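You operate a simulated robot arm through the tools that you are given. There is no shell and no other tool.

Carry out the task below with a simulated robot arm. There is one attempt and no reset: what you move stays moved.

JOB
Pack the earliest-dated oat bar carton in the BARS carton; fold it shut.
Fine: all four flaps, short ones first; the BARS carton stays on its mat; the other oat bar cartons stay.

Only the result counts: the job must be done as asked and must still hold three seconds after the hand-in. Knocking over, shifting, dropping, spilling or breaking anything else fails it. Flat cloth is picked up by pressing the open fingertips on it (5 to 10 N) and closing them slowly along it; thin cloth reads only 2 to 8 mm in the jaws.

ROBOT AND FRAMES
A 6-joint arm with a two-finger gripper, fixed in place. Base frame: the origin is on the floor under the middle of its stand, x ahead of it, y to its left, z up. Units: mm, degrees, N and s.
It reaches about 1417 mm from its shoulder. Its first joint turns from -166.0 to 166.0 degrees. Payload 3.43 kg.
The tool frame sits at the grasp point between the pads (the TCP): z along the fingers, y along the line on which they close. The tips reach 20 mm beyond it. The gripper opens to 190 mm; its body begins 248 mm behind the TCP.
Orientation is told as [roll, pitch, yaw] about the base's x, y, z axes, in that order, counted from this pose: with the fingers straight down and closing along the base's y, the tool's x points along the base's -x, its y along +y and its z along -z.

CONTROLS
- The arm moves only by the tool drive_tool. Its argument "series" is a list of rows, each an object of numbers (a shift or turn left out is 0, a gripper value left out holds the last): "x", "y", "z": the shift along the tool's x, y, z in units of 250 mm (1.0 is 250 mm); "wx", "wy", "wz": the turn, a rotation vector about the tool's x, y, z in units of 45 degrees (1.0 is 45 degrees); "jaw": the opening, from 0 (shut) to 1 (fully open). In form: [{"x": .., "y": .., "z": .., "wx": .., "wy": .., "wz": .., "jaw": ..}, ...]. A call has 1 to 20 rows; each row is the pose to reach, as a shift and turn from the pose commanded when the call began, along the tool's axes at that moment. A call with a number of a shift or a turn outside -1 to 1 is refused whole. Rows are played at 5 a second. More than 50 mm and 8.6 degrees between two rows, or a gripper value outside its range, and nothing of the call is played. Where a pose cannot be reached the arm comes as near as it can. A force on the tool above 90 N (or 10 N above the force at the start of the call, whichever is more), or a blocked arm, ends the call early, and 0.2 s more pass. The fingers move at their own pace (about 153 mm/s each) and stop on an object; they squeeze with about 41 N. The grip force told is the motor's: it shows also when the fingers shut on nothing. Time passes only in rows, and 0.2 s behind the last, so rows that repeat a pose let the fingers close. The reply holds the time, the measured pose of the TCP, the force on the tool along the base axes, the opening and the grip force, in the units named above and with some noise, with the torque about the TCP (base axes, N m) and any sound that the robot's microphone picked up.
- Cameras (640 x 400 px; columns grow to the right, rows downward): "scene" is fixed at [52, 661.9, 1565.3]; the picture's right is [-0.64, -0.77, 0.00], its down [-0.30, 0.25, -0.92] and it looks along [0.71, -0.59, -0.39] (base axes); focal length 352 px, centre (320, 200). "wrist" rides on the gripper at [70, -8, -288] in the tool frame; the picture's right is [0.12, 0.99, 0.00], its down [-0.96, 0.11, -0.25] and it looks along [-0.25, 0.03, 0.97] (tool axes); focal length 261 px, centre (320, 200). There is no depth. A picture from a camera that has moved, and an enlarged one, comes with that camera's place and axes in the base frame and with its lens. The place of the scene camera against the robot may be out by one fixed shift of up to 25 mm in any direction.
- grab_frame(camera): a new picture of that camera. It takes no simulated time.
- move_column(by): moves the trunk up (or, below 0, down) by that many mm; the arm rides with it, the base frame stays. It gives what a move gives, with no picture.
- enlarge(camera, box): a new picture of the part [left, top, right, bottom] of that camera's present view, enlarged. It takes no simulated time.
- hand_in(): hands the job in; it is judged then, once.

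Nothing tells you positions but the pictures and the camera data. Unless the task says otherwise, let go and move clear before handing in.

The tools are called as a command line: name --argument value ..., lists and objects as JSON in quotes. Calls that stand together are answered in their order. drive_tool: Moves the arm, as the interface text tells. Its arguments: {"type":"object","properties":{"series":{"type":"array"}},"required":["series"]} The other tools are called the same way: move_column (by) moves the trunk up or down; grab_frame (camera) takes a picture; enlarge (camera, box) takes an enlarged picture of a part of a camera's view; hand_in () hands the job in.

At the start:

```text
time_s: 0.0
tool_pos: [615.1, -360.5, 1274.3]
ee_rot: [0.0, 0.1, 0.1]
wrist_force: [0.8, -0.4, -0.6]
torque: [0.01, 0.01, 0.0]
opening: 189.9
grasp_force: 0.1
trunk travel left (down, up): [-300.0, 140.0]
```

scene: 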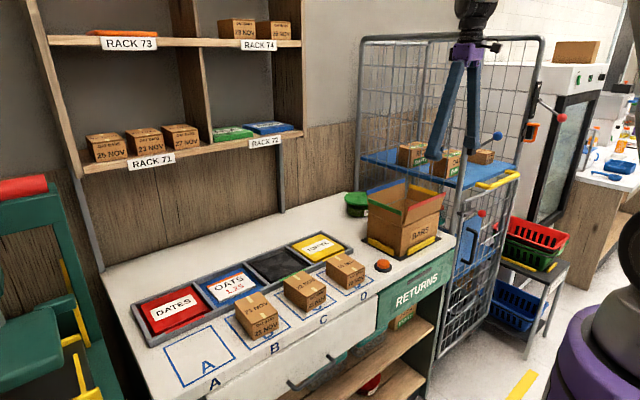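
wrist: 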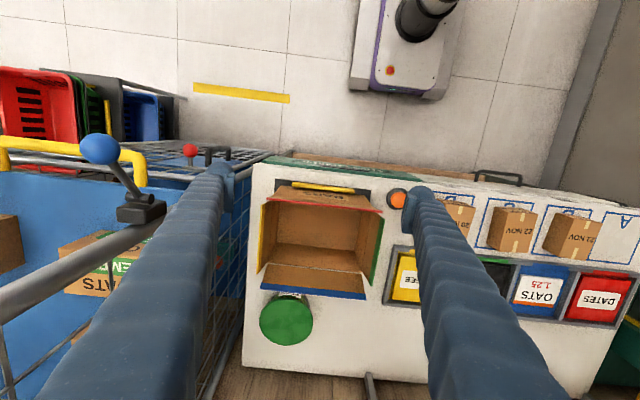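

I see a bench with an open BARS carton, three small cartons in the outlined places B, C and D, more cartons on the racks and in the cage. I'll look closer to read labels and dates before moving.

enlarge --camera "scene" --box '[220, 240, 380, 340]'

enlarge --camera "scene" --box '[70, 100, 230, 200]'

enlarge --camera "scene" --box '[340, 130, 500, 270]'

enlarge --camera "scene" --box '[200, 10, 310, 80]'

enlarge --camera "wrist" --box '[400, 170, 640, 330]'

enlarge --camera "wrist" --box '[240, 150, 420, 350]'

```text
4.00 times, centred on (300, 290) of scene
camera zoom: at [52.0, 661.9, 1565.3], right [-0.64, -0.77, 0.0], down [-0.3, 0.25, -0.92], along [0.71, -0.59, -0.39], focal length 1409 px, centre (400, -160)
```

zoom: 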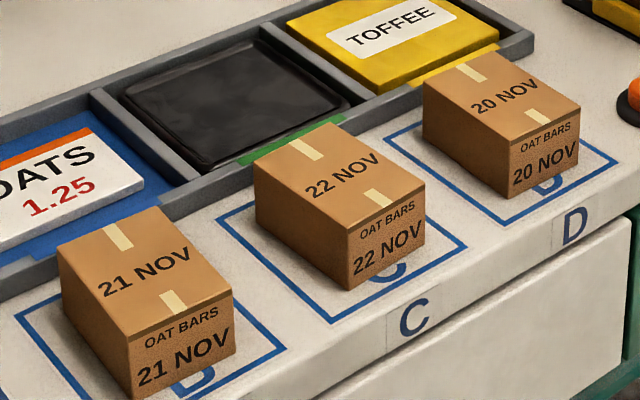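

```text
4.00 times, centred on (150, 150) of scene
camera zoom: at [52.0, 661.9, 1565.3], right [-0.64, -0.77, 0.0], down [-0.3, 0.25, -0.92], along [0.71, -0.59, -0.39], focal length 1409 px, centre (1000, 400)
```

zoom: 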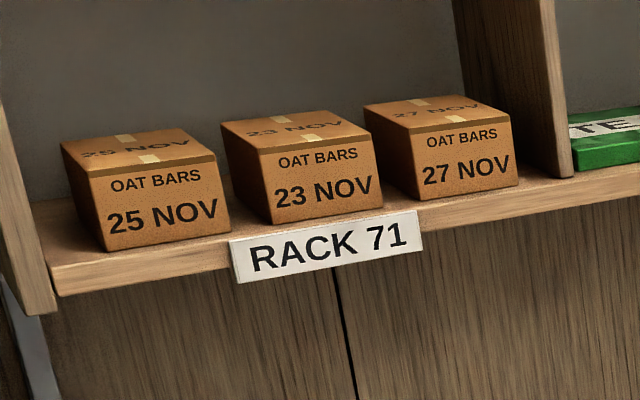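

```text
2.86 times, centred on (420, 200) of scene
camera zoom: at [52.0, 661.9, 1565.3], right [-0.64, -0.77, 0.0], down [-0.3, 0.25, -0.92], along [0.71, -0.59, -0.39], focal length 1006 px, centre (34, 200)
```

zoom: 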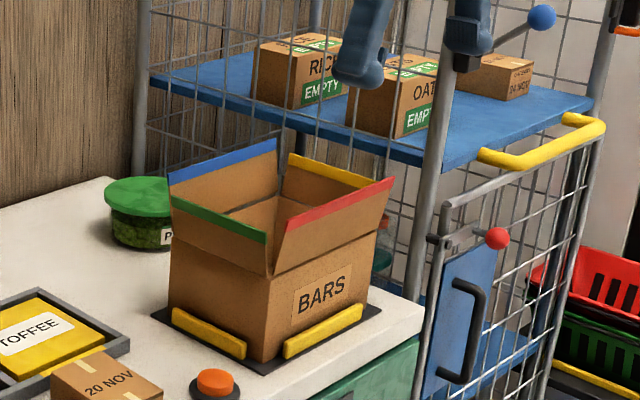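

```text
5.71 times, centred on (255, 45) of scene
camera zoom: at [52.0, 661.9, 1565.3], right [-0.64, -0.77, 0.0], down [-0.3, 0.25, -0.92], along [0.71, -0.59, -0.39], focal length 2012 px, centre (691, 1086)
```

zoom: 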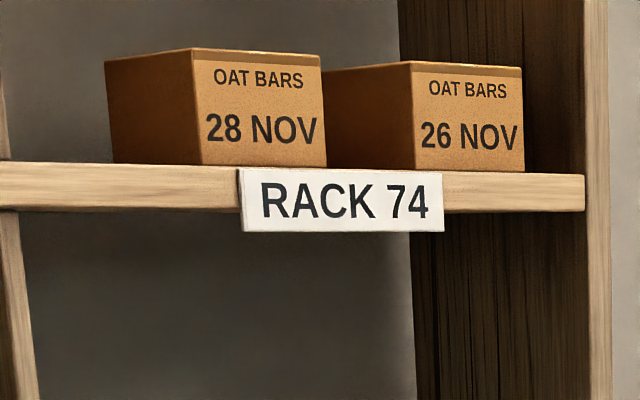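

```text
2.50 times, centred on (520, 250) of wrist
camera zoom: at [546.0, -369.2, 1562.1], right [-0.12, 0.99, 0.0], down [0.96, 0.12, 0.25], along [0.24, 0.03, -0.97], focal length 652 px, centre (-180, 75)
```

zoom: 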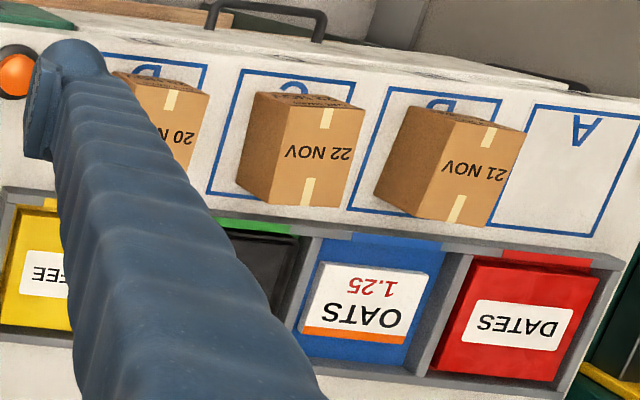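

```text
2.00 times, centred on (330, 250) of wrist
camera zoom: at [546.0, -369.2, 1562.1], right [-0.12, 0.99, 0.0], down [0.96, 0.12, 0.25], along [0.24, 0.03, -0.97], focal length 521 px, centre (300, 100)
```

zoom: 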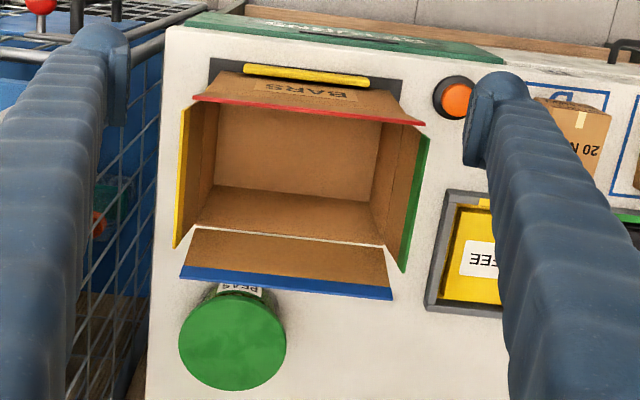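

Dates so far are 20, 21, 22 (bench), 23, 25, 27 (rack 71), 26, 28 (rack 74). I still need to read the small carton in the cage and anything under the bench.

enlarge --camera "scene" --box '[456, 135, 520, 175]'

enlarge --camera "scene" --box '[340, 290, 440, 400]'

enlarge --camera "scene" --box '[360, 130, 480, 205]'

enlarge --camera "scene" --box '[540, 30, 640, 100]'

enlarge --camera "wrist" --box '[0, 200, 160, 330]'

enlarge --camera "scene" --box '[340, 170, 470, 270]'

```text
10.00 times, centred on (488, 155) of scene
camera zoom: at [52.0, 661.9, 1565.3], right [-0.64, -0.77, 0.0], down [-0.3, 0.25, -0.92], along [0.71, -0.59, -0.39], focal length 3522 px, centre (-1360, 650)
```

zoom: 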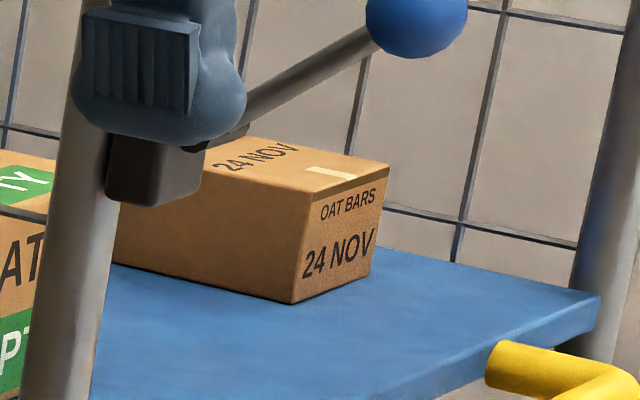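

```text
3.64 times, centred on (390, 345) of scene
camera zoom: at [52.0, 661.9, 1565.3], right [-0.64, -0.77, 0.0], down [-0.3, 0.25, -0.92], along [0.71, -0.59, -0.39], focal length 1281 px, centre (66, -327)
```

zoom: 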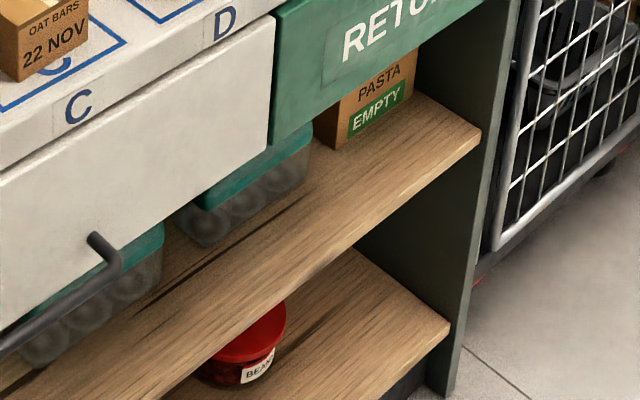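

```text
5.33 times, centred on (420, 168) of scene
camera zoom: at [52.0, 661.9, 1565.3], right [-0.64, -0.77, 0.0], down [-0.3, 0.25, -0.92], along [0.71, -0.59, -0.39], focal length 1878 px, centre (-213, 373)
```

zoom: 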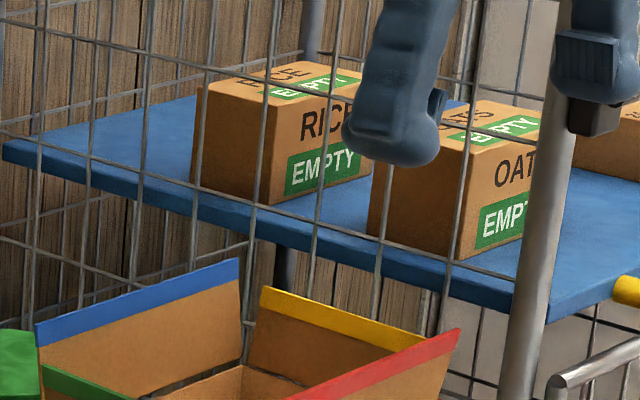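

```text
5.71 times, centred on (590, 65) of scene
camera zoom: at [52.0, 661.9, 1565.3], right [-0.64, -0.77, 0.0], down [-0.3, 0.25, -0.92], along [0.71, -0.59, -0.39], focal length 2012 px, centre (-1223, 971)
```

zoom: 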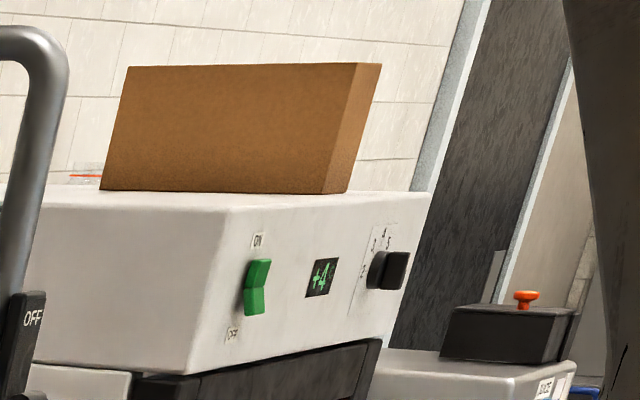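

```text
3.08 times, centred on (80, 265) of wrist
camera zoom: at [546.0, -369.2, 1562.1], right [-0.12, 0.99, 0.0], down [0.96, 0.12, 0.25], along [0.24, 0.03, -0.97], focal length 802 px, centre (1058, 0)
```

zoom: 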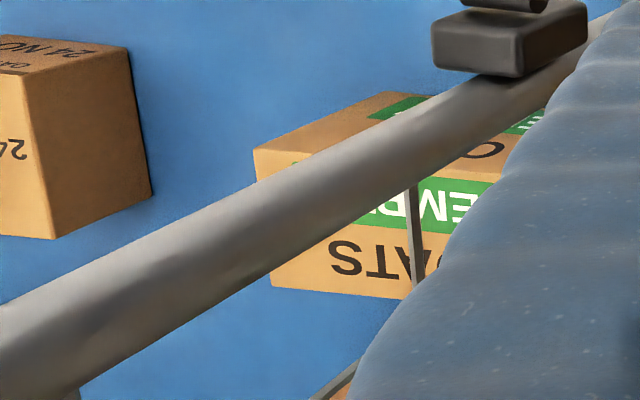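

```text
4.00 times, centred on (405, 220) of scene
camera zoom: at [52.0, 661.9, 1565.3], right [-0.64, -0.77, 0.0], down [-0.3, 0.25, -0.92], along [0.71, -0.59, -0.39], focal length 1409 px, centre (-20, 120)
```

zoom: 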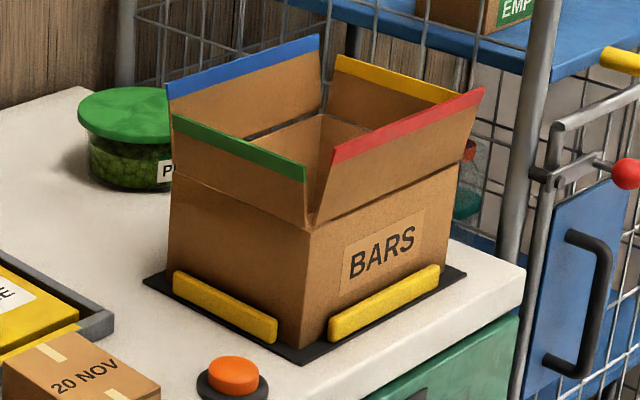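

The earliest date is 20 NOV, on the carton at place D; everything else is dated later. I'll move sideways over D to get clear wrist pictures for measuring.

drive_tool --series '[{"y": 0.2}, {"y": 0.4}, {"y": 0.6}, {"y": 0.8}, {"y": 1.0}, {"y": 1.0}]'

grab_frame --camera "wrist"

```text
time_s: 1.4
tool_pos: [615.2, -105.0, 1272.1]
ee_rot: [0.0, 0.0, 0.0]
wrist_force: [-0.6, -0.3, 0.1]
torque: [-0.04, 0.02, 0.01]
opening: 189.9
grasp_force: 0.1
trunk travel left (down, up): [-300.0, 140.0]
```

```text
taken
camera wrist: at [545.0, -113.4, 1559.9], right [-0.12, 0.99, 0.0], down [0.96, 0.12, 0.25], along [0.25, 0.03, -0.97], focal length 261 px, centre (320, 200)
```

wrist: 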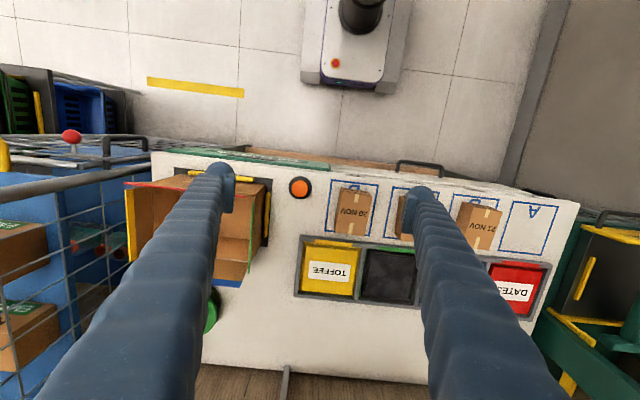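

enlarge --camera "wrist" --box '[280, 160, 440, 260]'

enlarge --camera "scene" --box '[300, 230, 396, 290]'

```text
4.00 times, centred on (360, 210) of wrist
camera zoom: at [545.0, -113.4, 1559.9], right [-0.12, 0.99, 0.0], down [0.96, 0.12, 0.25], along [0.25, 0.03, -0.97], focal length 1043 px, centre (160, 160)
```

zoom: 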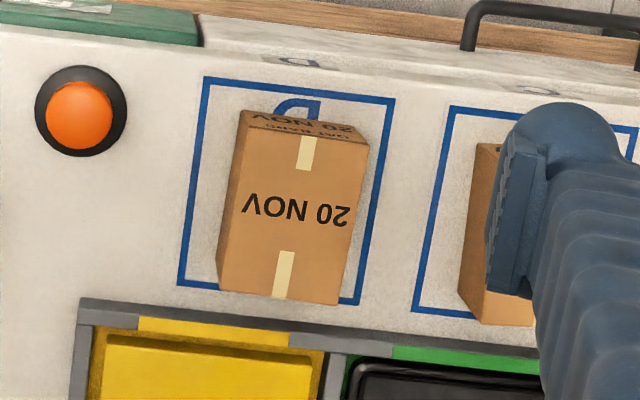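

```text
6.67 times, centred on (348, 260) of scene
camera zoom: at [52.0, 661.9, 1565.3], right [-0.64, -0.77, 0.0], down [-0.3, 0.25, -0.92], along [0.71, -0.59, -0.39], focal length 2348 px, centre (133, -200)
```

zoom: 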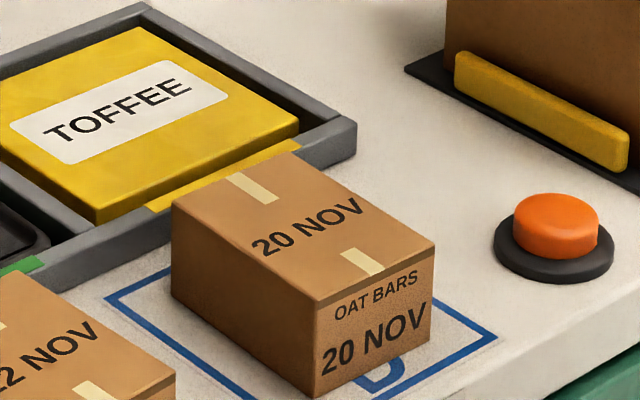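

grab_frame --camera "scene"

enlarge --camera "scene" --box '[360, 0, 560, 280]'

```text
taken
```

scene: 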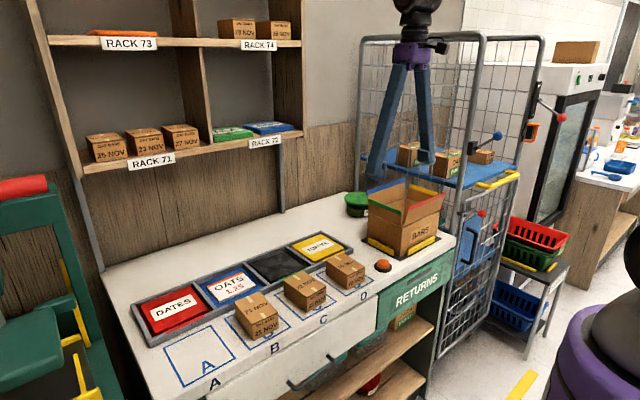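

```text
1.43 times, centred on (460, 140) of scene
camera zoom: at [52.0, 661.9, 1565.3], right [-0.64, -0.77, 0.0], down [-0.3, 0.25, -0.92], along [0.71, -0.59, -0.39], focal length 503 px, centre (120, 286)
```

zoom: 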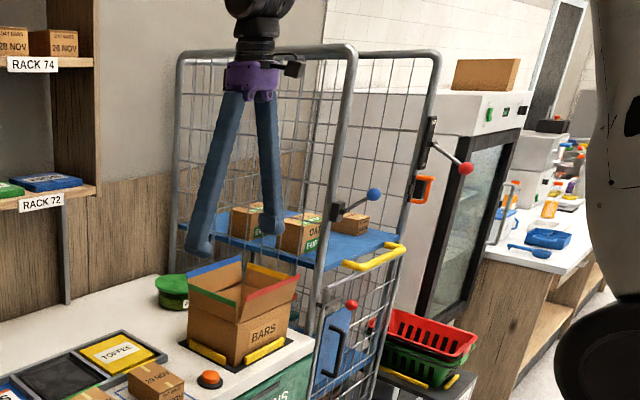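

The fingers swing open widely, and the bench, tray and carton positions come out near x 590–1280 at a bench height of about 885. Next I'll look at the BARS carton from above to measure its rim and flaps.

drive_tool --series '[{"y": -0.19, "x": -0.06}, {"y": -0.38, "x": -0.12}, {"y": -0.57, "x": -0.18}, {"y": -0.76, "x": -0.26}, {"y": -0.92, "x": -0.36}, {"y": -0.92, "x": -0.36}]'

grab_frame --camera "wrist"

enlarge --camera "wrist" --box '[200, 100, 440, 250]'

```text
refused: row 4 steps farther than a row can; nothing moved
```

```text
taken
camera wrist: at [545.0, -113.4, 1559.9], right [-0.12, 0.99, 0.0], down [0.96, 0.12, 0.25], along [0.25, 0.03, -0.97], focal length 261 px, centre (320, 200)
```

wrist: 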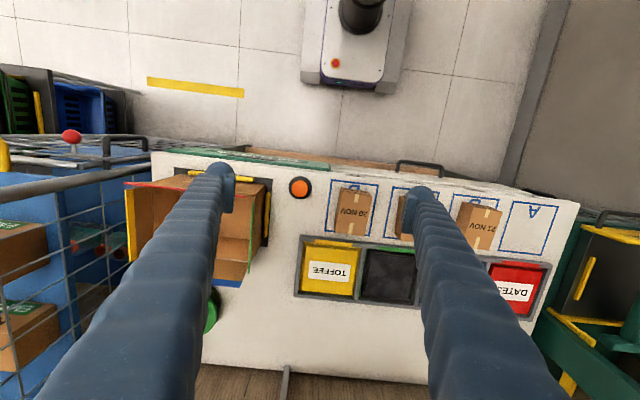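

```text
2.67 times, centred on (320, 175) of wrist
camera zoom: at [545.0, -113.4, 1559.9], right [-0.12, 0.99, 0.0], down [0.96, 0.12, 0.25], along [0.25, 0.03, -0.97], focal length 695 px, centre (320, 267)
```

zoom: 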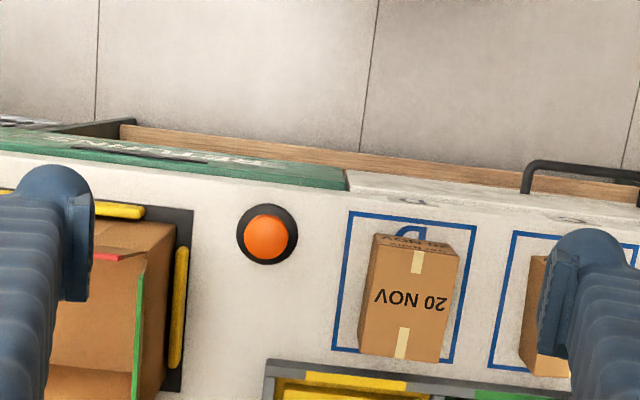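

The move was refused because one step was too long, so nothing moved. I'll repeat it with smaller steps.

drive_tool --series '[{"y": -0.16, "x": -0.06}, {"y": -0.32, "x": -0.12}, {"y": -0.48, "x": -0.18}, {"y": -0.64, "x": -0.24}, {"y": -0.8, "x": -0.3}, {"y": -0.92, "x": -0.36}, {"y": -0.92, "x": -0.36}]'

grab_frame --camera "wrist"

enlarge --camera "wrist" --box '[220, 125, 420, 250]'

```text
time_s: 3.0
tool_pos: [705.0, -339.2, 1275.6]
ee_rot: [0.0, 0.1, 0.0]
wrist_force: [-0.1, 1.1, 0.4]
torque: [0.06, 0.0, -0.02]
opening: 190.1
grasp_force: 0.0
trunk travel left (down, up): [-300.0, 140.0]
```

```text
taken
camera wrist: at [635.2, -347.7, 1562.9], right [-0.12, 0.99, 0.0], down [0.96, 0.12, 0.25], along [0.25, 0.03, -0.97], focal length 261 px, centre (320, 200)
```

wrist: 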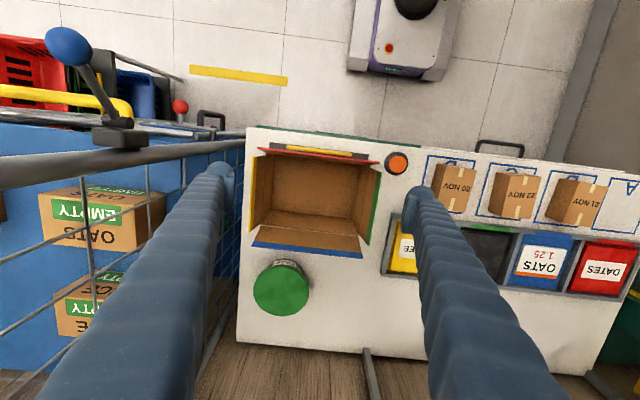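

```text
3.20 times, centred on (320, 188) of wrist
camera zoom: at [635.2, -347.7, 1562.9], right [-0.12, 0.99, 0.0], down [0.96, 0.12, 0.25], along [0.25, 0.03, -0.97], focal length 834 px, centre (320, 240)
```

zoom: 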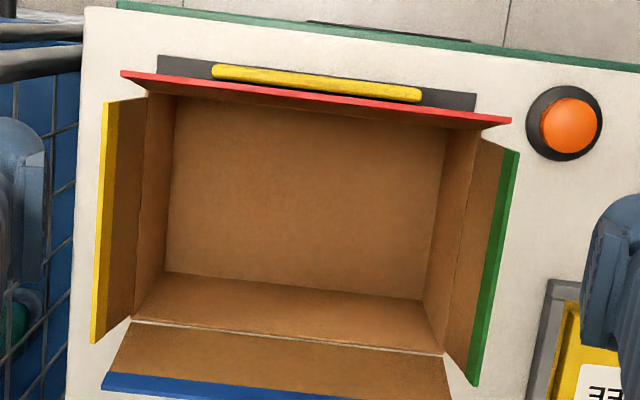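

The BARS carton measures about 150 (x) × 220 (y), with its rim near z 1012, so green and yellow are the short flaps and red and blue the long ones. Now I'll go back over D with the jaws narrowed to 120 mm and descend part way for a closer look.

drive_tool --series '[{"y": 0.19, "x": -0.01, "jaw": 0.63}, {"y": 0.38, "x": -0.02}, {"y": 0.57, "x": -0.04}, {"y": 0.76, "x": -0.06}, {"y": 0.95, "x": -0.08}, {"y": 1.0, "x": -0.1, "z": 0.15}, {"y": 1.0, "x": -0.1, "z": 0.15}]'

drive_tool --series '[{"y": 0.16, "z": 0.1}, {"y": 0.31, "z": 0.2}, {"y": 0.31, "z": 0.38}, {"y": 0.31, "z": 0.5}, {"y": 0.31, "z": 0.5}]'

grab_frame --camera "wrist"

```text
time_s: 4.6
tool_pos: [731.0, -95.1, 1236.3]
ee_rot: [0.0, -0.1, 0.0]
wrist_force: [0.0, -1.0, -0.2]
torque: [0.04, -0.06, 0.02]
opening: 119.7
grasp_force: 0.0
trunk travel left (down, up): [-300.0, 140.0]
```

```text
time_s: 5.8
tool_pos: [730.3, -12.6, 1112.3]
ee_rot: [-0.1, 0.0, 0.0]
wrist_force: [0.1, -0.1, -0.3]
torque: [-0.04, 0.02, 0.0]
opening: 119.8
grasp_force: 0.0
trunk travel left (down, up): [-300.0, 140.0]
```

```text
taken
camera wrist: at [660.4, -21.9, 1399.5], right [-0.12, 0.99, 0.0], down [0.96, 0.12, 0.25], along [0.24, 0.03, -0.97], focal length 261 px, centre (320, 200)
```

wrist: 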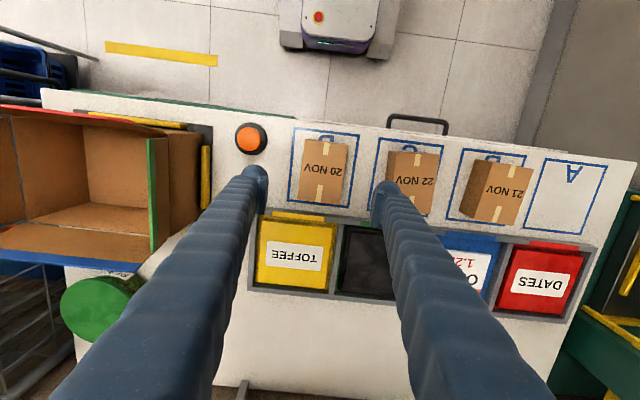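

enlarge --camera "wrist" --box '[230, 110, 410, 230]'

```text
3.33 times, centred on (320, 170) of wrist
camera zoom: at [660.4, -21.9, 1399.5], right [-0.12, 0.99, 0.0], down [0.96, 0.12, 0.25], along [0.24, 0.03, -0.97], focal length 869 px, centre (320, 300)
```

zoom: 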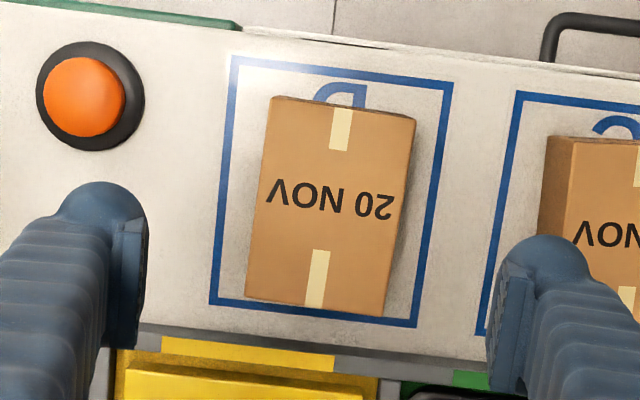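

The 20 NOV carton is about 105 × 75 mm, centred near (726, -9) and turned about -1.6°. I'll line up and descend with the jaws at 120 mm, then check before closing.

drive_tool --series '[{"x": 0.016, "y": 0.018, "wz": 0.036, "z": 0.15}, {"x": 0.016, "y": 0.018, "wz": 0.036, "z": 0.33}, {"x": 0.016, "y": 0.018, "wz": 0.036, "z": 0.5}, {"x": 0.016, "y": 0.018, "wz": 0.036, "z": 0.6}, {"x": 0.016, "y": 0.018, "wz": 0.036, "z": 0.6}]'

grab_frame --camera "wrist"

enlarge --camera "scene" --box '[270, 200, 430, 300]'

```text
time_s: 7.0
tool_pos: [727.2, -7.3, 964.1]
ee_rot: [-0.1, 0.0, -1.6]
wrist_force: [0.0, -0.5, 0.0]
torque: [-0.03, 0.01, -0.02]
opening: 120.1
grasp_force: 0.1
trunk travel left (down, up): [-300.0, 140.0]
```

```text
taken
camera wrist: at [657.5, -14.3, 1250.7], right [-0.09, 1.0, 0.0], down [0.96, 0.09, 0.25], along [0.25, 0.02, -0.97], focal length 261 px, centre (320, 200)
```

wrist: 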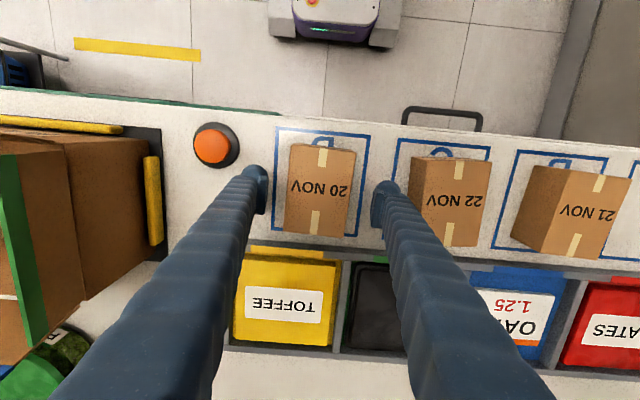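

```text
4.00 times, centred on (350, 250) of scene
camera zoom: at [52.0, 661.9, 1565.3], right [-0.64, -0.77, 0.0], down [-0.3, 0.25, -0.92], along [0.71, -0.59, -0.39], focal length 1409 px, centre (200, 0)
```

zoom: 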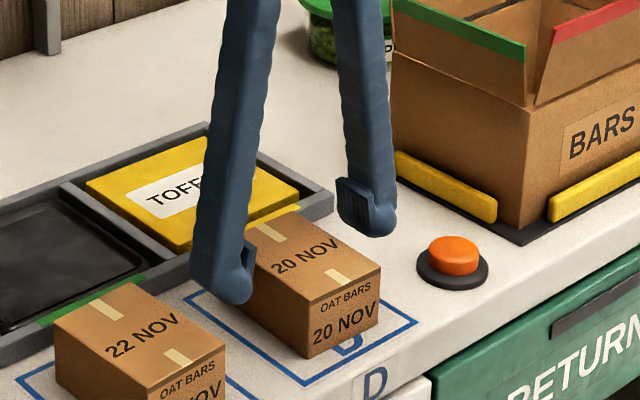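

enlarge --camera "wrist" --box '[250, 120, 410, 250]'

```text
3.08 times, centred on (330, 185) of wrist
camera zoom: at [657.5, -14.3, 1250.7], right [-0.09, 1.0, 0.0], down [0.96, 0.09, 0.25], along [0.25, 0.02, -0.97], focal length 802 px, centre (289, 246)
```

zoom: 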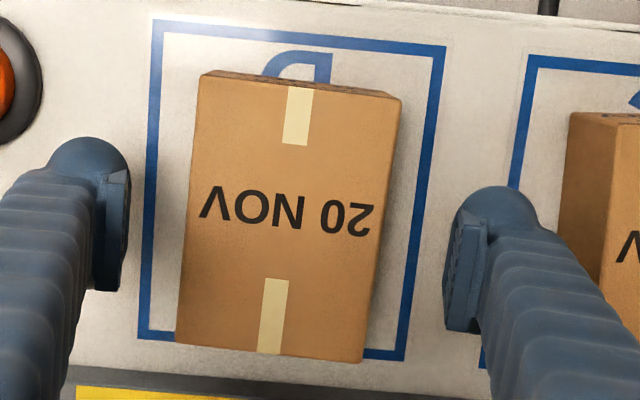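

drive_tool --series '[{"z": 0.05}, {"z": 0.1}, {"z": 0.14}, {"z": 0.14}, {"z": 0.14, "jaw": 0.5}, {"z": 0.14, "jaw": 0.42}, {"z": 0.14, "jaw": 0.3}, {"z": 0.14, "jaw": 0.3}, {"z": 0.14, "jaw": 0.3}]'

grab_frame --camera "wrist"

```text
time_s: 9.0
tool_pos: [726.4, -9.7, 928.2]
ee_rot: [0.0, 0.1, -1.6]
wrist_force: [-0.7, 0.4, 0.1]
torque: [0.03, 0.03, -0.03]
opening: 76.5
grasp_force: 41.1
trunk travel left (down, up): [-300.0, 140.0]
```

```text
taken
camera wrist: at [655.5, -15.9, 1215.3], right [-0.09, 1.0, 0.0], down [0.96, 0.09, 0.25], along [0.25, 0.02, -0.97], focal length 261 px, centre (320, 200)
```

wrist: 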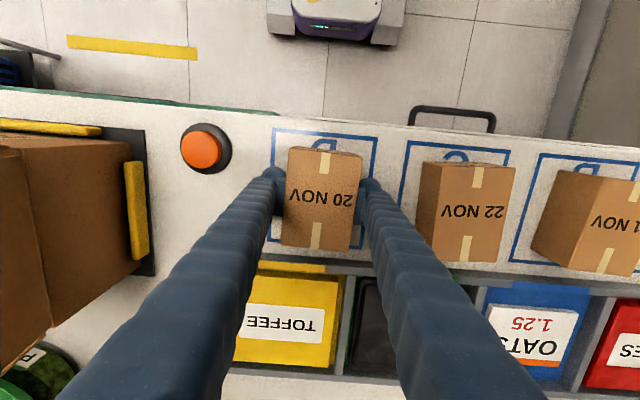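

The carton is gripped (76.5 mm opening, 41 N). Now I'll lift it straight up, clear of the flaps.

drive_tool --series '[{"z": -0.05}, {"z": -0.15}, {"z": -0.3}, {"z": -0.48}, {"z": -0.66}, {"z": -0.84}, {"z": -0.98}, {"z": -0.98}]'

grab_frame --camera "wrist"

grab_frame --camera "scene"

```text
time_s: 10.8
tool_pos: [728.4, -7.0, 1172.8]
ee_rot: [0.0, 0.0, -1.6]
wrist_force: [0.1, 0.5, -2.3]
torque: [0.05, -0.02, 0.01]
opening: 76.8
grasp_force: 41.5
trunk travel left (down, up): [-300.0, 140.0]
```

```text
taken
camera wrist: at [658.3, -14.7, 1460.3], right [-0.09, 1.0, 0.0], down [0.97, 0.09, 0.25], along [0.25, 0.02, -0.97], focal length 261 px, centre (320, 200)
```

wrist: 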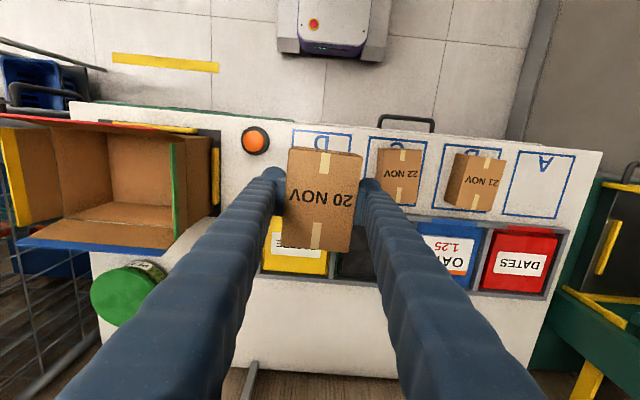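

```text
taken
```

scene: 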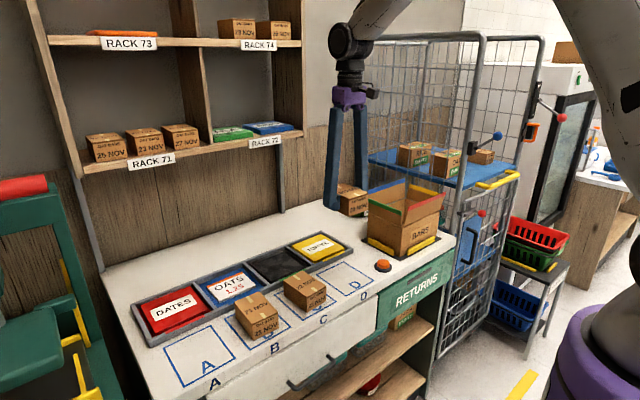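

The carton is held level and weighs about 2.3 N. I'll carry it over to the centre of the BARS carton, near (775, -344).

drive_tool --series '[{"y": -0.1, "z": -0.08, "x": -0.02}, {"y": -0.26, "z": -0.1, "x": -0.04}, {"y": -0.44, "z": -0.1, "x": -0.06}, {"y": -0.62, "z": -0.1, "x": -0.09}, {"y": -0.8, "z": -0.1, "x": -0.12}, {"y": -0.97, "z": -0.1, "x": -0.16}, {"y": -1.0, "z": -0.1, "x": -0.2}, {"y": -1.0, "z": -0.1, "x": -0.2}]'

drive_tool --series '[{"y": -0.15, "x": -0.01, "wz": -0.018}, {"y": -0.3, "x": -0.02, "wz": -0.036}, {"y": -0.335, "x": -0.03, "wz": -0.036}, {"y": -0.335, "x": -0.03, "wz": -0.036}]'

grab_frame --camera "wrist"

enlarge --camera "scene" --box '[340, 80, 500, 270]'

```text
time_s: 12.6
tool_pos: [769.9, -257.7, 1196.8]
ee_rot: [-0.1, 0.1, -1.6]
wrist_force: [1.0, 1.1, -1.5]
torque: [-0.09, 0.03, -0.02]
opening: 76.9
grasp_force: 40.5
trunk travel left (down, up): [-300.0, 140.0]
```

```text
time_s: 13.6
tool_pos: [776.0, -344.9, 1198.7]
ee_rot: [0.0, 0.1, 0.2]
wrist_force: [-0.1, 0.5, -3.5]
torque: [-0.04, -0.02, -0.01]
opening: 76.8
grasp_force: 40.8
trunk travel left (down, up): [-300.0, 140.0]
```

```text
taken
camera wrist: at [705.6, -352.5, 1484.9], right [-0.12, 0.99, 0.0], down [0.96, 0.12, 0.25], along [0.24, 0.03, -0.97], focal length 261 px, centre (320, 200)
```

wrist: 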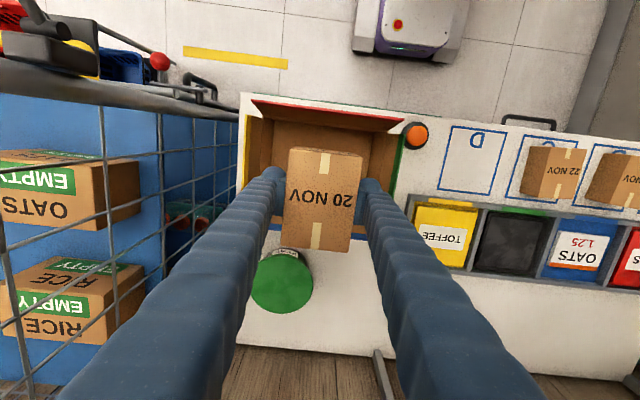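

```text
2.11 times, centred on (420, 175) of scene
camera zoom: at [52.0, 661.9, 1565.3], right [-0.64, -0.77, 0.0], down [-0.3, 0.25, -0.92], along [0.71, -0.59, -0.39], focal length 742 px, centre (110, 253)
```

zoom: 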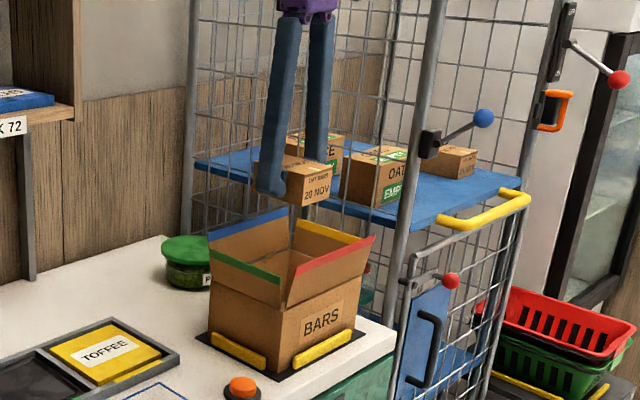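

enlarge --camera "wrist" --box '[220, 80, 440, 260]'

```text
2.22 times, centred on (330, 170) of wrist
camera zoom: at [705.6, -352.5, 1484.9], right [-0.12, 0.99, 0.0], down [0.96, 0.12, 0.25], along [0.24, 0.03, -0.97], focal length 579 px, centre (298, 267)
```

zoom: 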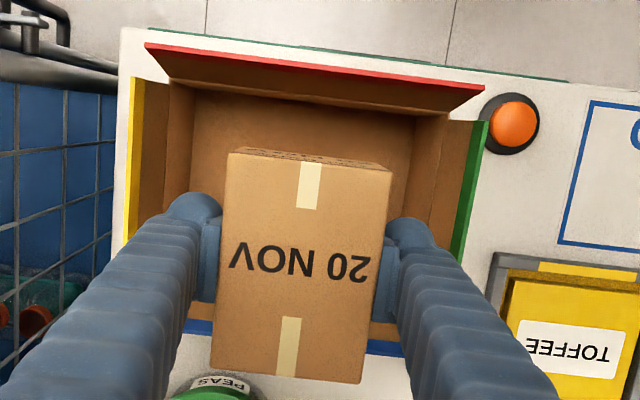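

The carton is centred over the box opening (rim about x 688–850, y -455 to -234). I'll lower it between the flaps.

drive_tool --series '[{"x": 0.02, "z": 0.12}, {"x": 0.02, "z": 0.28}, {"x": 0.02, "z": 0.44}, {"x": 0.02, "z": 0.6}, {"x": 0.02, "z": 0.76}, {"x": 0.02, "z": 0.88}, {"x": 0.02, "z": 0.96}, {"x": 0.02, "z": 0.96}]'

grab_frame --camera "wrist"

enlarge --camera "scene" --box '[340, 80, 500, 270]'

```text
time_s: 15.4
tool_pos: [771.6, -344.5, 956.6]
ee_rot: [0.0, 0.0, 0.0]
wrist_force: [0.5, -0.4, -1.8]
torque: [0.01, -0.02, 0.02]
opening: 76.8
grasp_force: 41.2
trunk travel left (down, up): [-300.0, 140.0]
```

```text
taken
camera wrist: at [701.9, -354.2, 1244.9], right [-0.12, 0.99, 0.0], down [0.96, 0.12, 0.25], along [0.24, 0.03, -0.97], focal length 261 px, centre (320, 200)
```

wrist: 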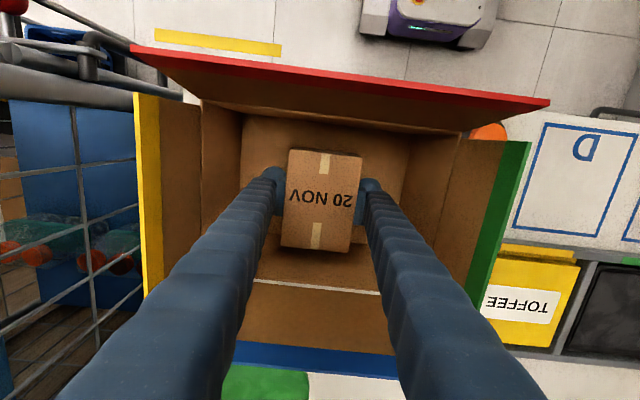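

```text
2.11 times, centred on (420, 175) of scene
camera zoom: at [52.0, 661.9, 1565.3], right [-0.64, -0.77, 0.0], down [-0.3, 0.25, -0.92], along [0.71, -0.59, -0.39], focal length 742 px, centre (110, 253)
```

zoom: 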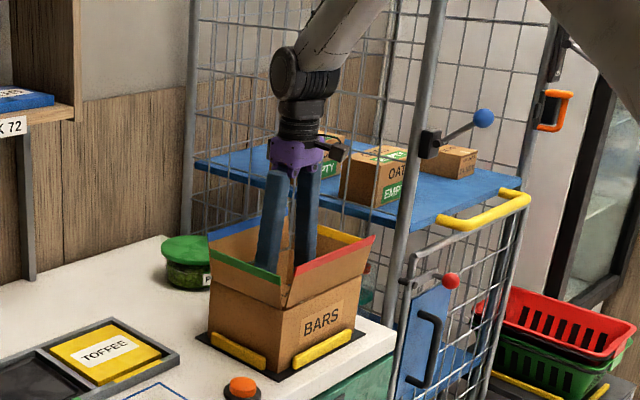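

The carton is inside the box, just above its floor. I'll lower it in small steps and watch for contact.

drive_tool --series '[{"z": 0.02}, {"z": 0.04}, {"z": 0.056}, {"z": 0.056}]'

```text
time_s: 16.4
tool_pos: [771.4, -344.6, 943.9]
ee_rot: [0.1, 0.1, 0.1]
wrist_force: [0.3, 1.3, -1.4]
torque: [0.02, 0.03, -0.01]
opening: 76.6
grasp_force: 41.1
trunk travel left (down, up): [-300.0, 140.0]
```

drive_tool --series '[{"z": 0.01}, {"z": 0.02}, {"z": 0.02}]'

```text
time_s: 17.2
tool_pos: [769.6, -343.5, 939.1]
ee_rot: [0.0, 0.1, 0.1]
wrist_force: [0.2, -0.6, -2.0]
torque: [0.02, 0.0, 0.0]
opening: 76.5
grasp_force: 41.3
trunk travel left (down, up): [-300.0, 140.0]
```

drive_tool --series '[{"z": 0.008}, {"z": 0.016}, {"z": 0.016}]'

```text
time_s: 18.0
tool_pos: [769.4, -345.0, 936.3]
ee_rot: [-0.2, -0.1, 0.1]
wrist_force: [2.4, 0.5, 15.8]
torque: [0.21, 0.69, 0.0]
opening: 76.9
grasp_force: 41.1
trunk travel left (down, up): [-300.0, 140.0]
```

The carton touches the floor at TCP z ≈ 937. I'll release it with a small opening and rise straight out.

drive_tool --series '[{"z": -0.006}, {"z": -0.006, "jaw": 0.45}, {"z": -0.006, "jaw": 0.5}, {"z": -0.006, "jaw": 0.5}, {"z": -0.006, "jaw": 0.5}]'

grab_frame --camera "wrist"

```text
time_s: 19.2
tool_pos: [769.9, -343.8, 934.4]
ee_rot: [0.0, 0.2, 0.1]
wrist_force: [0.8, -0.4, -0.1]
torque: [0.02, 0.02, -0.01]
opening: 95.0
grasp_force: 0.1
trunk travel left (down, up): [-300.0, 140.0]
```

```text
taken
camera wrist: at [700.0, -352.3, 1222.8], right [-0.12, 0.99, 0.0], down [0.96, 0.12, 0.25], along [0.24, 0.03, -0.97], focal length 261 px, centre (320, 200)
```

wrist: 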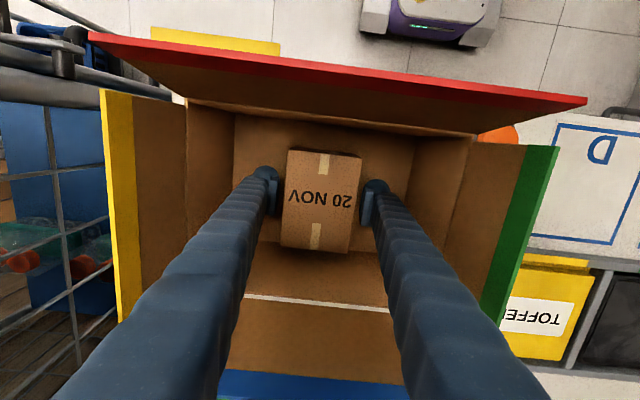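

drive_tool --series '[{"z": -0.1}, {"z": -0.28}, {"z": -0.46}, {"z": -0.64}, {"z": -0.82}, {"z": -1.0}, {"z": -1.0}]'

grab_frame --camera "wrist"

enlarge --camera "scene" --box '[340, 130, 500, 270]'

```text
time_s: 20.8
tool_pos: [771.6, -340.1, 1186.7]
ee_rot: [0.0, 0.1, 0.1]
wrist_force: [-1.6, 0.3, -0.4]
torque: [-0.07, 0.04, 0.01]
opening: 95.1
grasp_force: 0.1
trunk travel left (down, up): [-300.0, 140.0]
```

```text
taken
camera wrist: at [702.4, -349.1, 1472.9], right [-0.12, 0.99, 0.0], down [0.96, 0.12, 0.25], along [0.24, 0.03, -0.97], focal length 261 px, centre (320, 200)
```

wrist: 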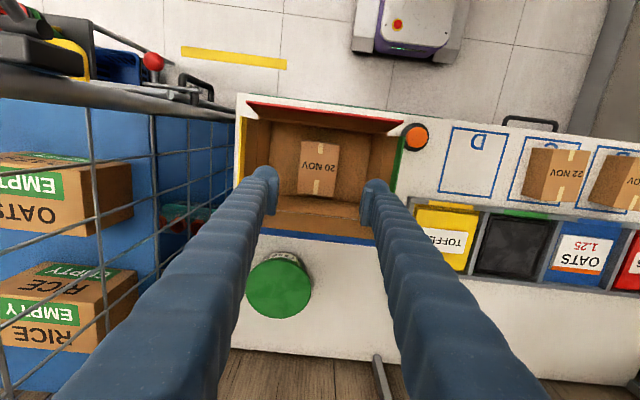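

```text
2.86 times, centred on (420, 200) of scene
camera zoom: at [52.0, 661.9, 1565.3], right [-0.64, -0.77, 0.0], down [-0.3, 0.25, -0.92], along [0.71, -0.59, -0.39], focal length 1006 px, centre (34, 200)
```

zoom: 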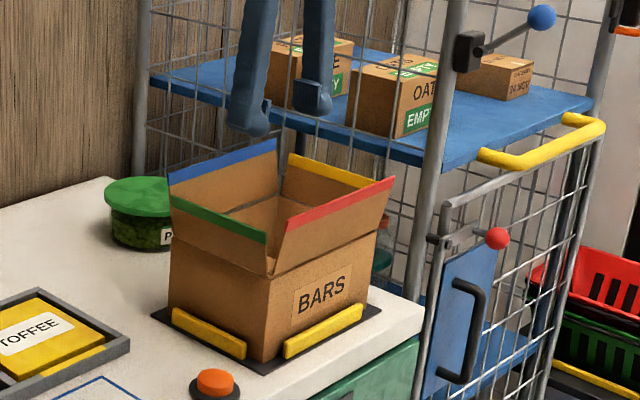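

The 20 NOV carton sits inside the box. Now the flaps, starting with green (a short one, on the +y side): I'll close the fingers, go to its outside and lower to mid-flap height.

drive_tool --series '[{"jaw": 0.2, "y": 0.1}, {"jaw": 0.0, "y": 0.28, "x": 0.005}, {"y": 0.46, "x": 0.01}, {"y": 0.64, "x": 0.01}, {"y": 0.776, "x": 0.01}, {"y": 0.776, "x": 0.01, "z": 0.15}, {"y": 0.776, "x": 0.01, "z": 0.3}, {"y": 0.776, "x": 0.01, "z": 0.4}, {"y": 0.776, "x": 0.01, "z": 0.4}]'

grab_frame --camera "wrist"

enlarge --camera "scene" --box '[340, 130, 500, 270]'

```text
time_s: 22.8
tool_pos: [767.0, -150.5, 1084.4]
ee_rot: [-0.1, 0.0, 0.0]
wrist_force: [-0.8, -0.9, 0.6]
torque: [0.03, -0.04, 0.02]
opening: 0.0
grasp_force: 34.0
trunk travel left (down, up): [-300.0, 140.0]
```

```text
taken
camera wrist: at [697.0, -158.7, 1371.7], right [-0.12, 0.99, 0.0], down [0.96, 0.12, 0.25], along [0.25, 0.03, -0.97], focal length 261 px, centre (320, 200)
```

wrist: 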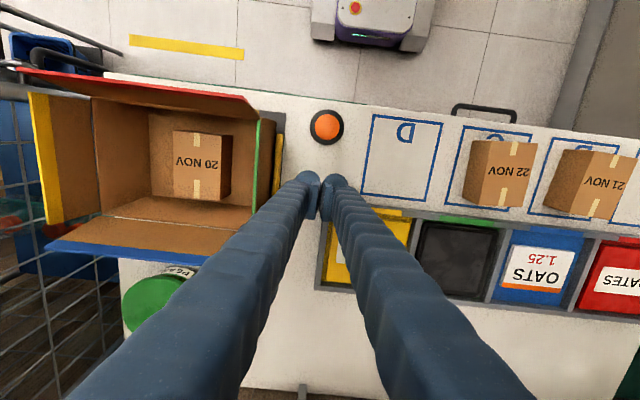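

```text
2.86 times, centred on (420, 200) of scene
camera zoom: at [52.0, 661.9, 1565.3], right [-0.64, -0.77, 0.0], down [-0.3, 0.25, -0.92], along [0.71, -0.59, -0.39], focal length 1006 px, centre (34, 200)
```

zoom: 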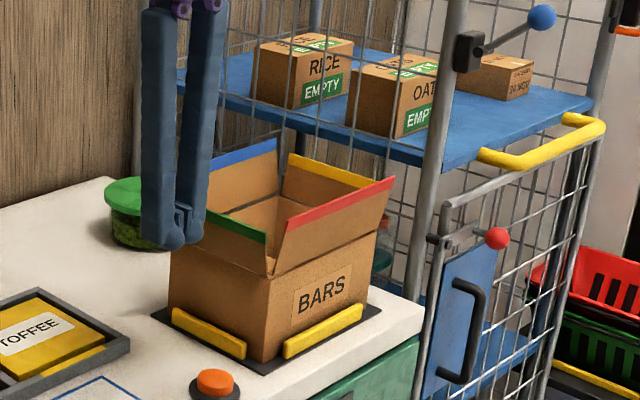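

drive_tool --series '[{"y": -0.12}, {"y": -0.2, "z": 0.0}, {"y": -0.26, "z": 0.01}, {"y": -0.3, "z": 0.03}, {"y": -0.3, "z": 0.03}]'

grab_frame --camera "wrist"

enlarge --camera "scene" --box '[340, 130, 500, 270]'

```text
time_s: 24.0
tool_pos: [767.1, -224.3, 1079.0]
ee_rot: [0.0, 0.0, 0.1]
wrist_force: [-0.2, 0.5, -0.1]
torque: [-0.02, 0.0, 0.03]
opening: 0.0
grasp_force: 34.3
trunk travel left (down, up): [-300.0, 140.0]
```

```text
taken
camera wrist: at [697.9, -232.2, 1366.7], right [-0.12, 0.99, 0.0], down [0.96, 0.12, 0.25], along [0.24, 0.03, -0.97], focal length 261 px, centre (320, 200)
```

wrist: 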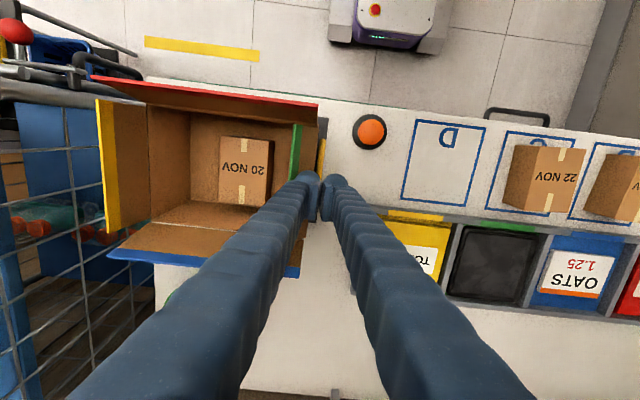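

```text
2.86 times, centred on (420, 200) of scene
camera zoom: at [52.0, 661.9, 1565.3], right [-0.64, -0.77, 0.0], down [-0.3, 0.25, -0.92], along [0.71, -0.59, -0.39], focal length 1006 px, centre (34, 200)
```

zoom: 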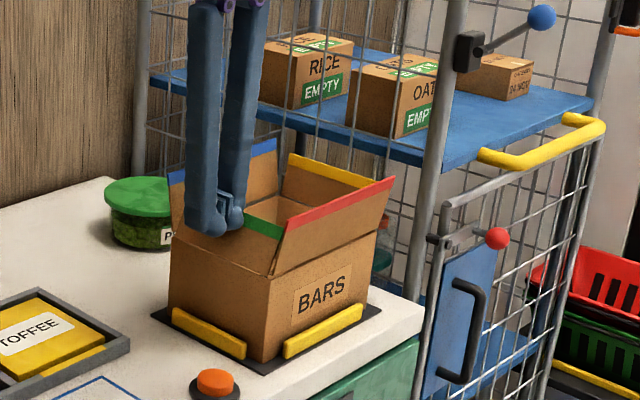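

The green flap folds in with almost no resistance. I'll follow its arc inward and down until it lies flat.

drive_tool --series '[{"y": -0.05, "z": 0.04}, {"y": -0.09, "z": 0.08}, {"y": -0.11, "z": 0.125}, {"y": -0.116, "z": 0.155}, {"y": -0.116, "z": 0.155}]'

grab_frame --camera "wrist"

enlarge --camera "scene" --box '[340, 130, 500, 270]'

```text
time_s: 25.2
tool_pos: [766.7, -252.2, 1041.5]
ee_rot: [0.0, -0.1, 0.1]
wrist_force: [-0.6, 9.8, 25.3]
torque: [0.26, 0.1, 0.01]
opening: 6.2
grasp_force: 34.5
trunk travel left (down, up): [-300.0, 140.0]
```

```text
taken
camera wrist: at [696.0, -260.4, 1328.9], right [-0.12, 0.99, 0.0], down [0.96, 0.12, 0.25], along [0.25, 0.03, -0.97], focal length 261 px, centre (320, 200)
```

wrist: 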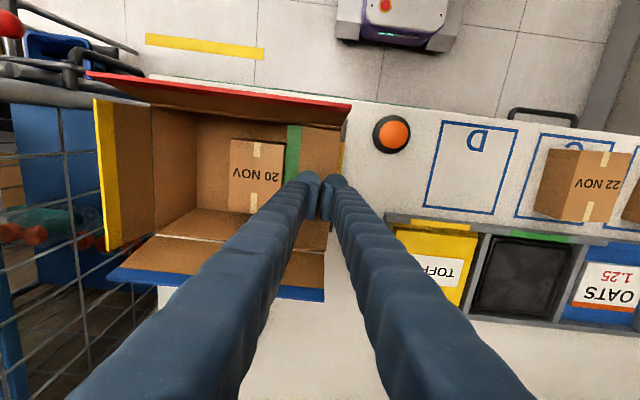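

```text
2.86 times, centred on (420, 200) of scene
camera zoom: at [52.0, 661.9, 1565.3], right [-0.64, -0.77, 0.0], down [-0.3, 0.25, -0.92], along [0.71, -0.59, -0.39], focal length 1006 px, centre (34, 200)
```

zoom: 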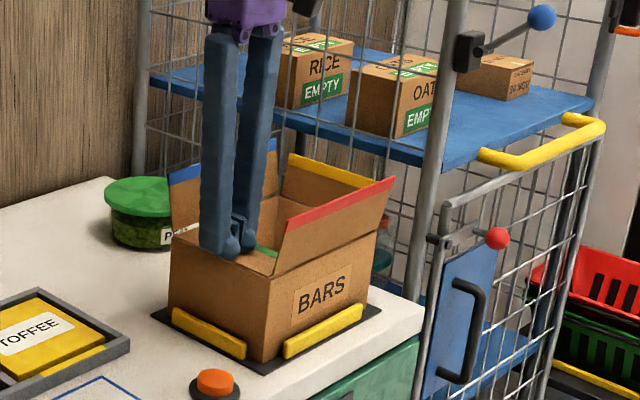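

The green flap is down flat (25 N contact). I'll lift away and see if it stays.

drive_tool --series '[{"z": -0.04}, {"z": -0.2}, {"z": -0.38}, {"z": -0.5}, {"z": -0.5}]'

grab_frame --camera "wrist"

enlarge --camera "scene" --box '[340, 130, 500, 270]'

```text
time_s: 26.4
tool_pos: [766.3, -253.1, 1163.8]
ee_rot: [0.0, 0.1, 0.1]
wrist_force: [0.2, 0.1, -0.7]
torque: [0.02, 0.02, -0.01]
opening: 0.0
grasp_force: 34.7
trunk travel left (down, up): [-300.0, 140.0]
```

```text
taken
camera wrist: at [697.0, -262.9, 1451.4], right [-0.12, 0.99, 0.0], down [0.96, 0.12, 0.25], along [0.24, 0.03, -0.97], focal length 261 px, centre (320, 200)
```

wrist: 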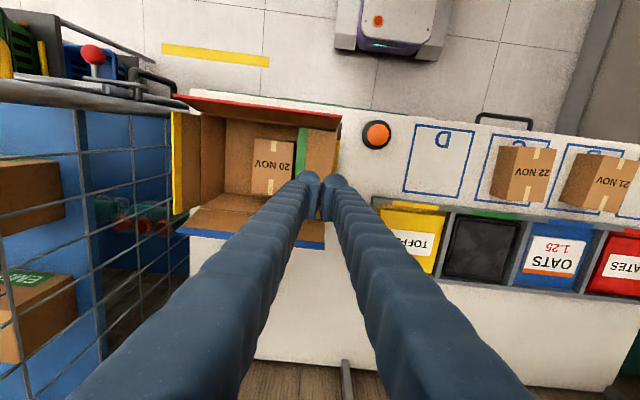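

```text
2.86 times, centred on (420, 200) of scene
camera zoom: at [52.0, 661.9, 1565.3], right [-0.64, -0.77, 0.0], down [-0.3, 0.25, -0.92], along [0.71, -0.59, -0.39], focal length 1006 px, centre (34, 200)
```

zoom: 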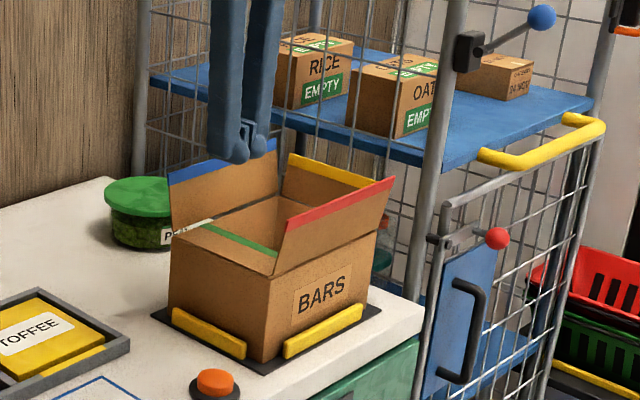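

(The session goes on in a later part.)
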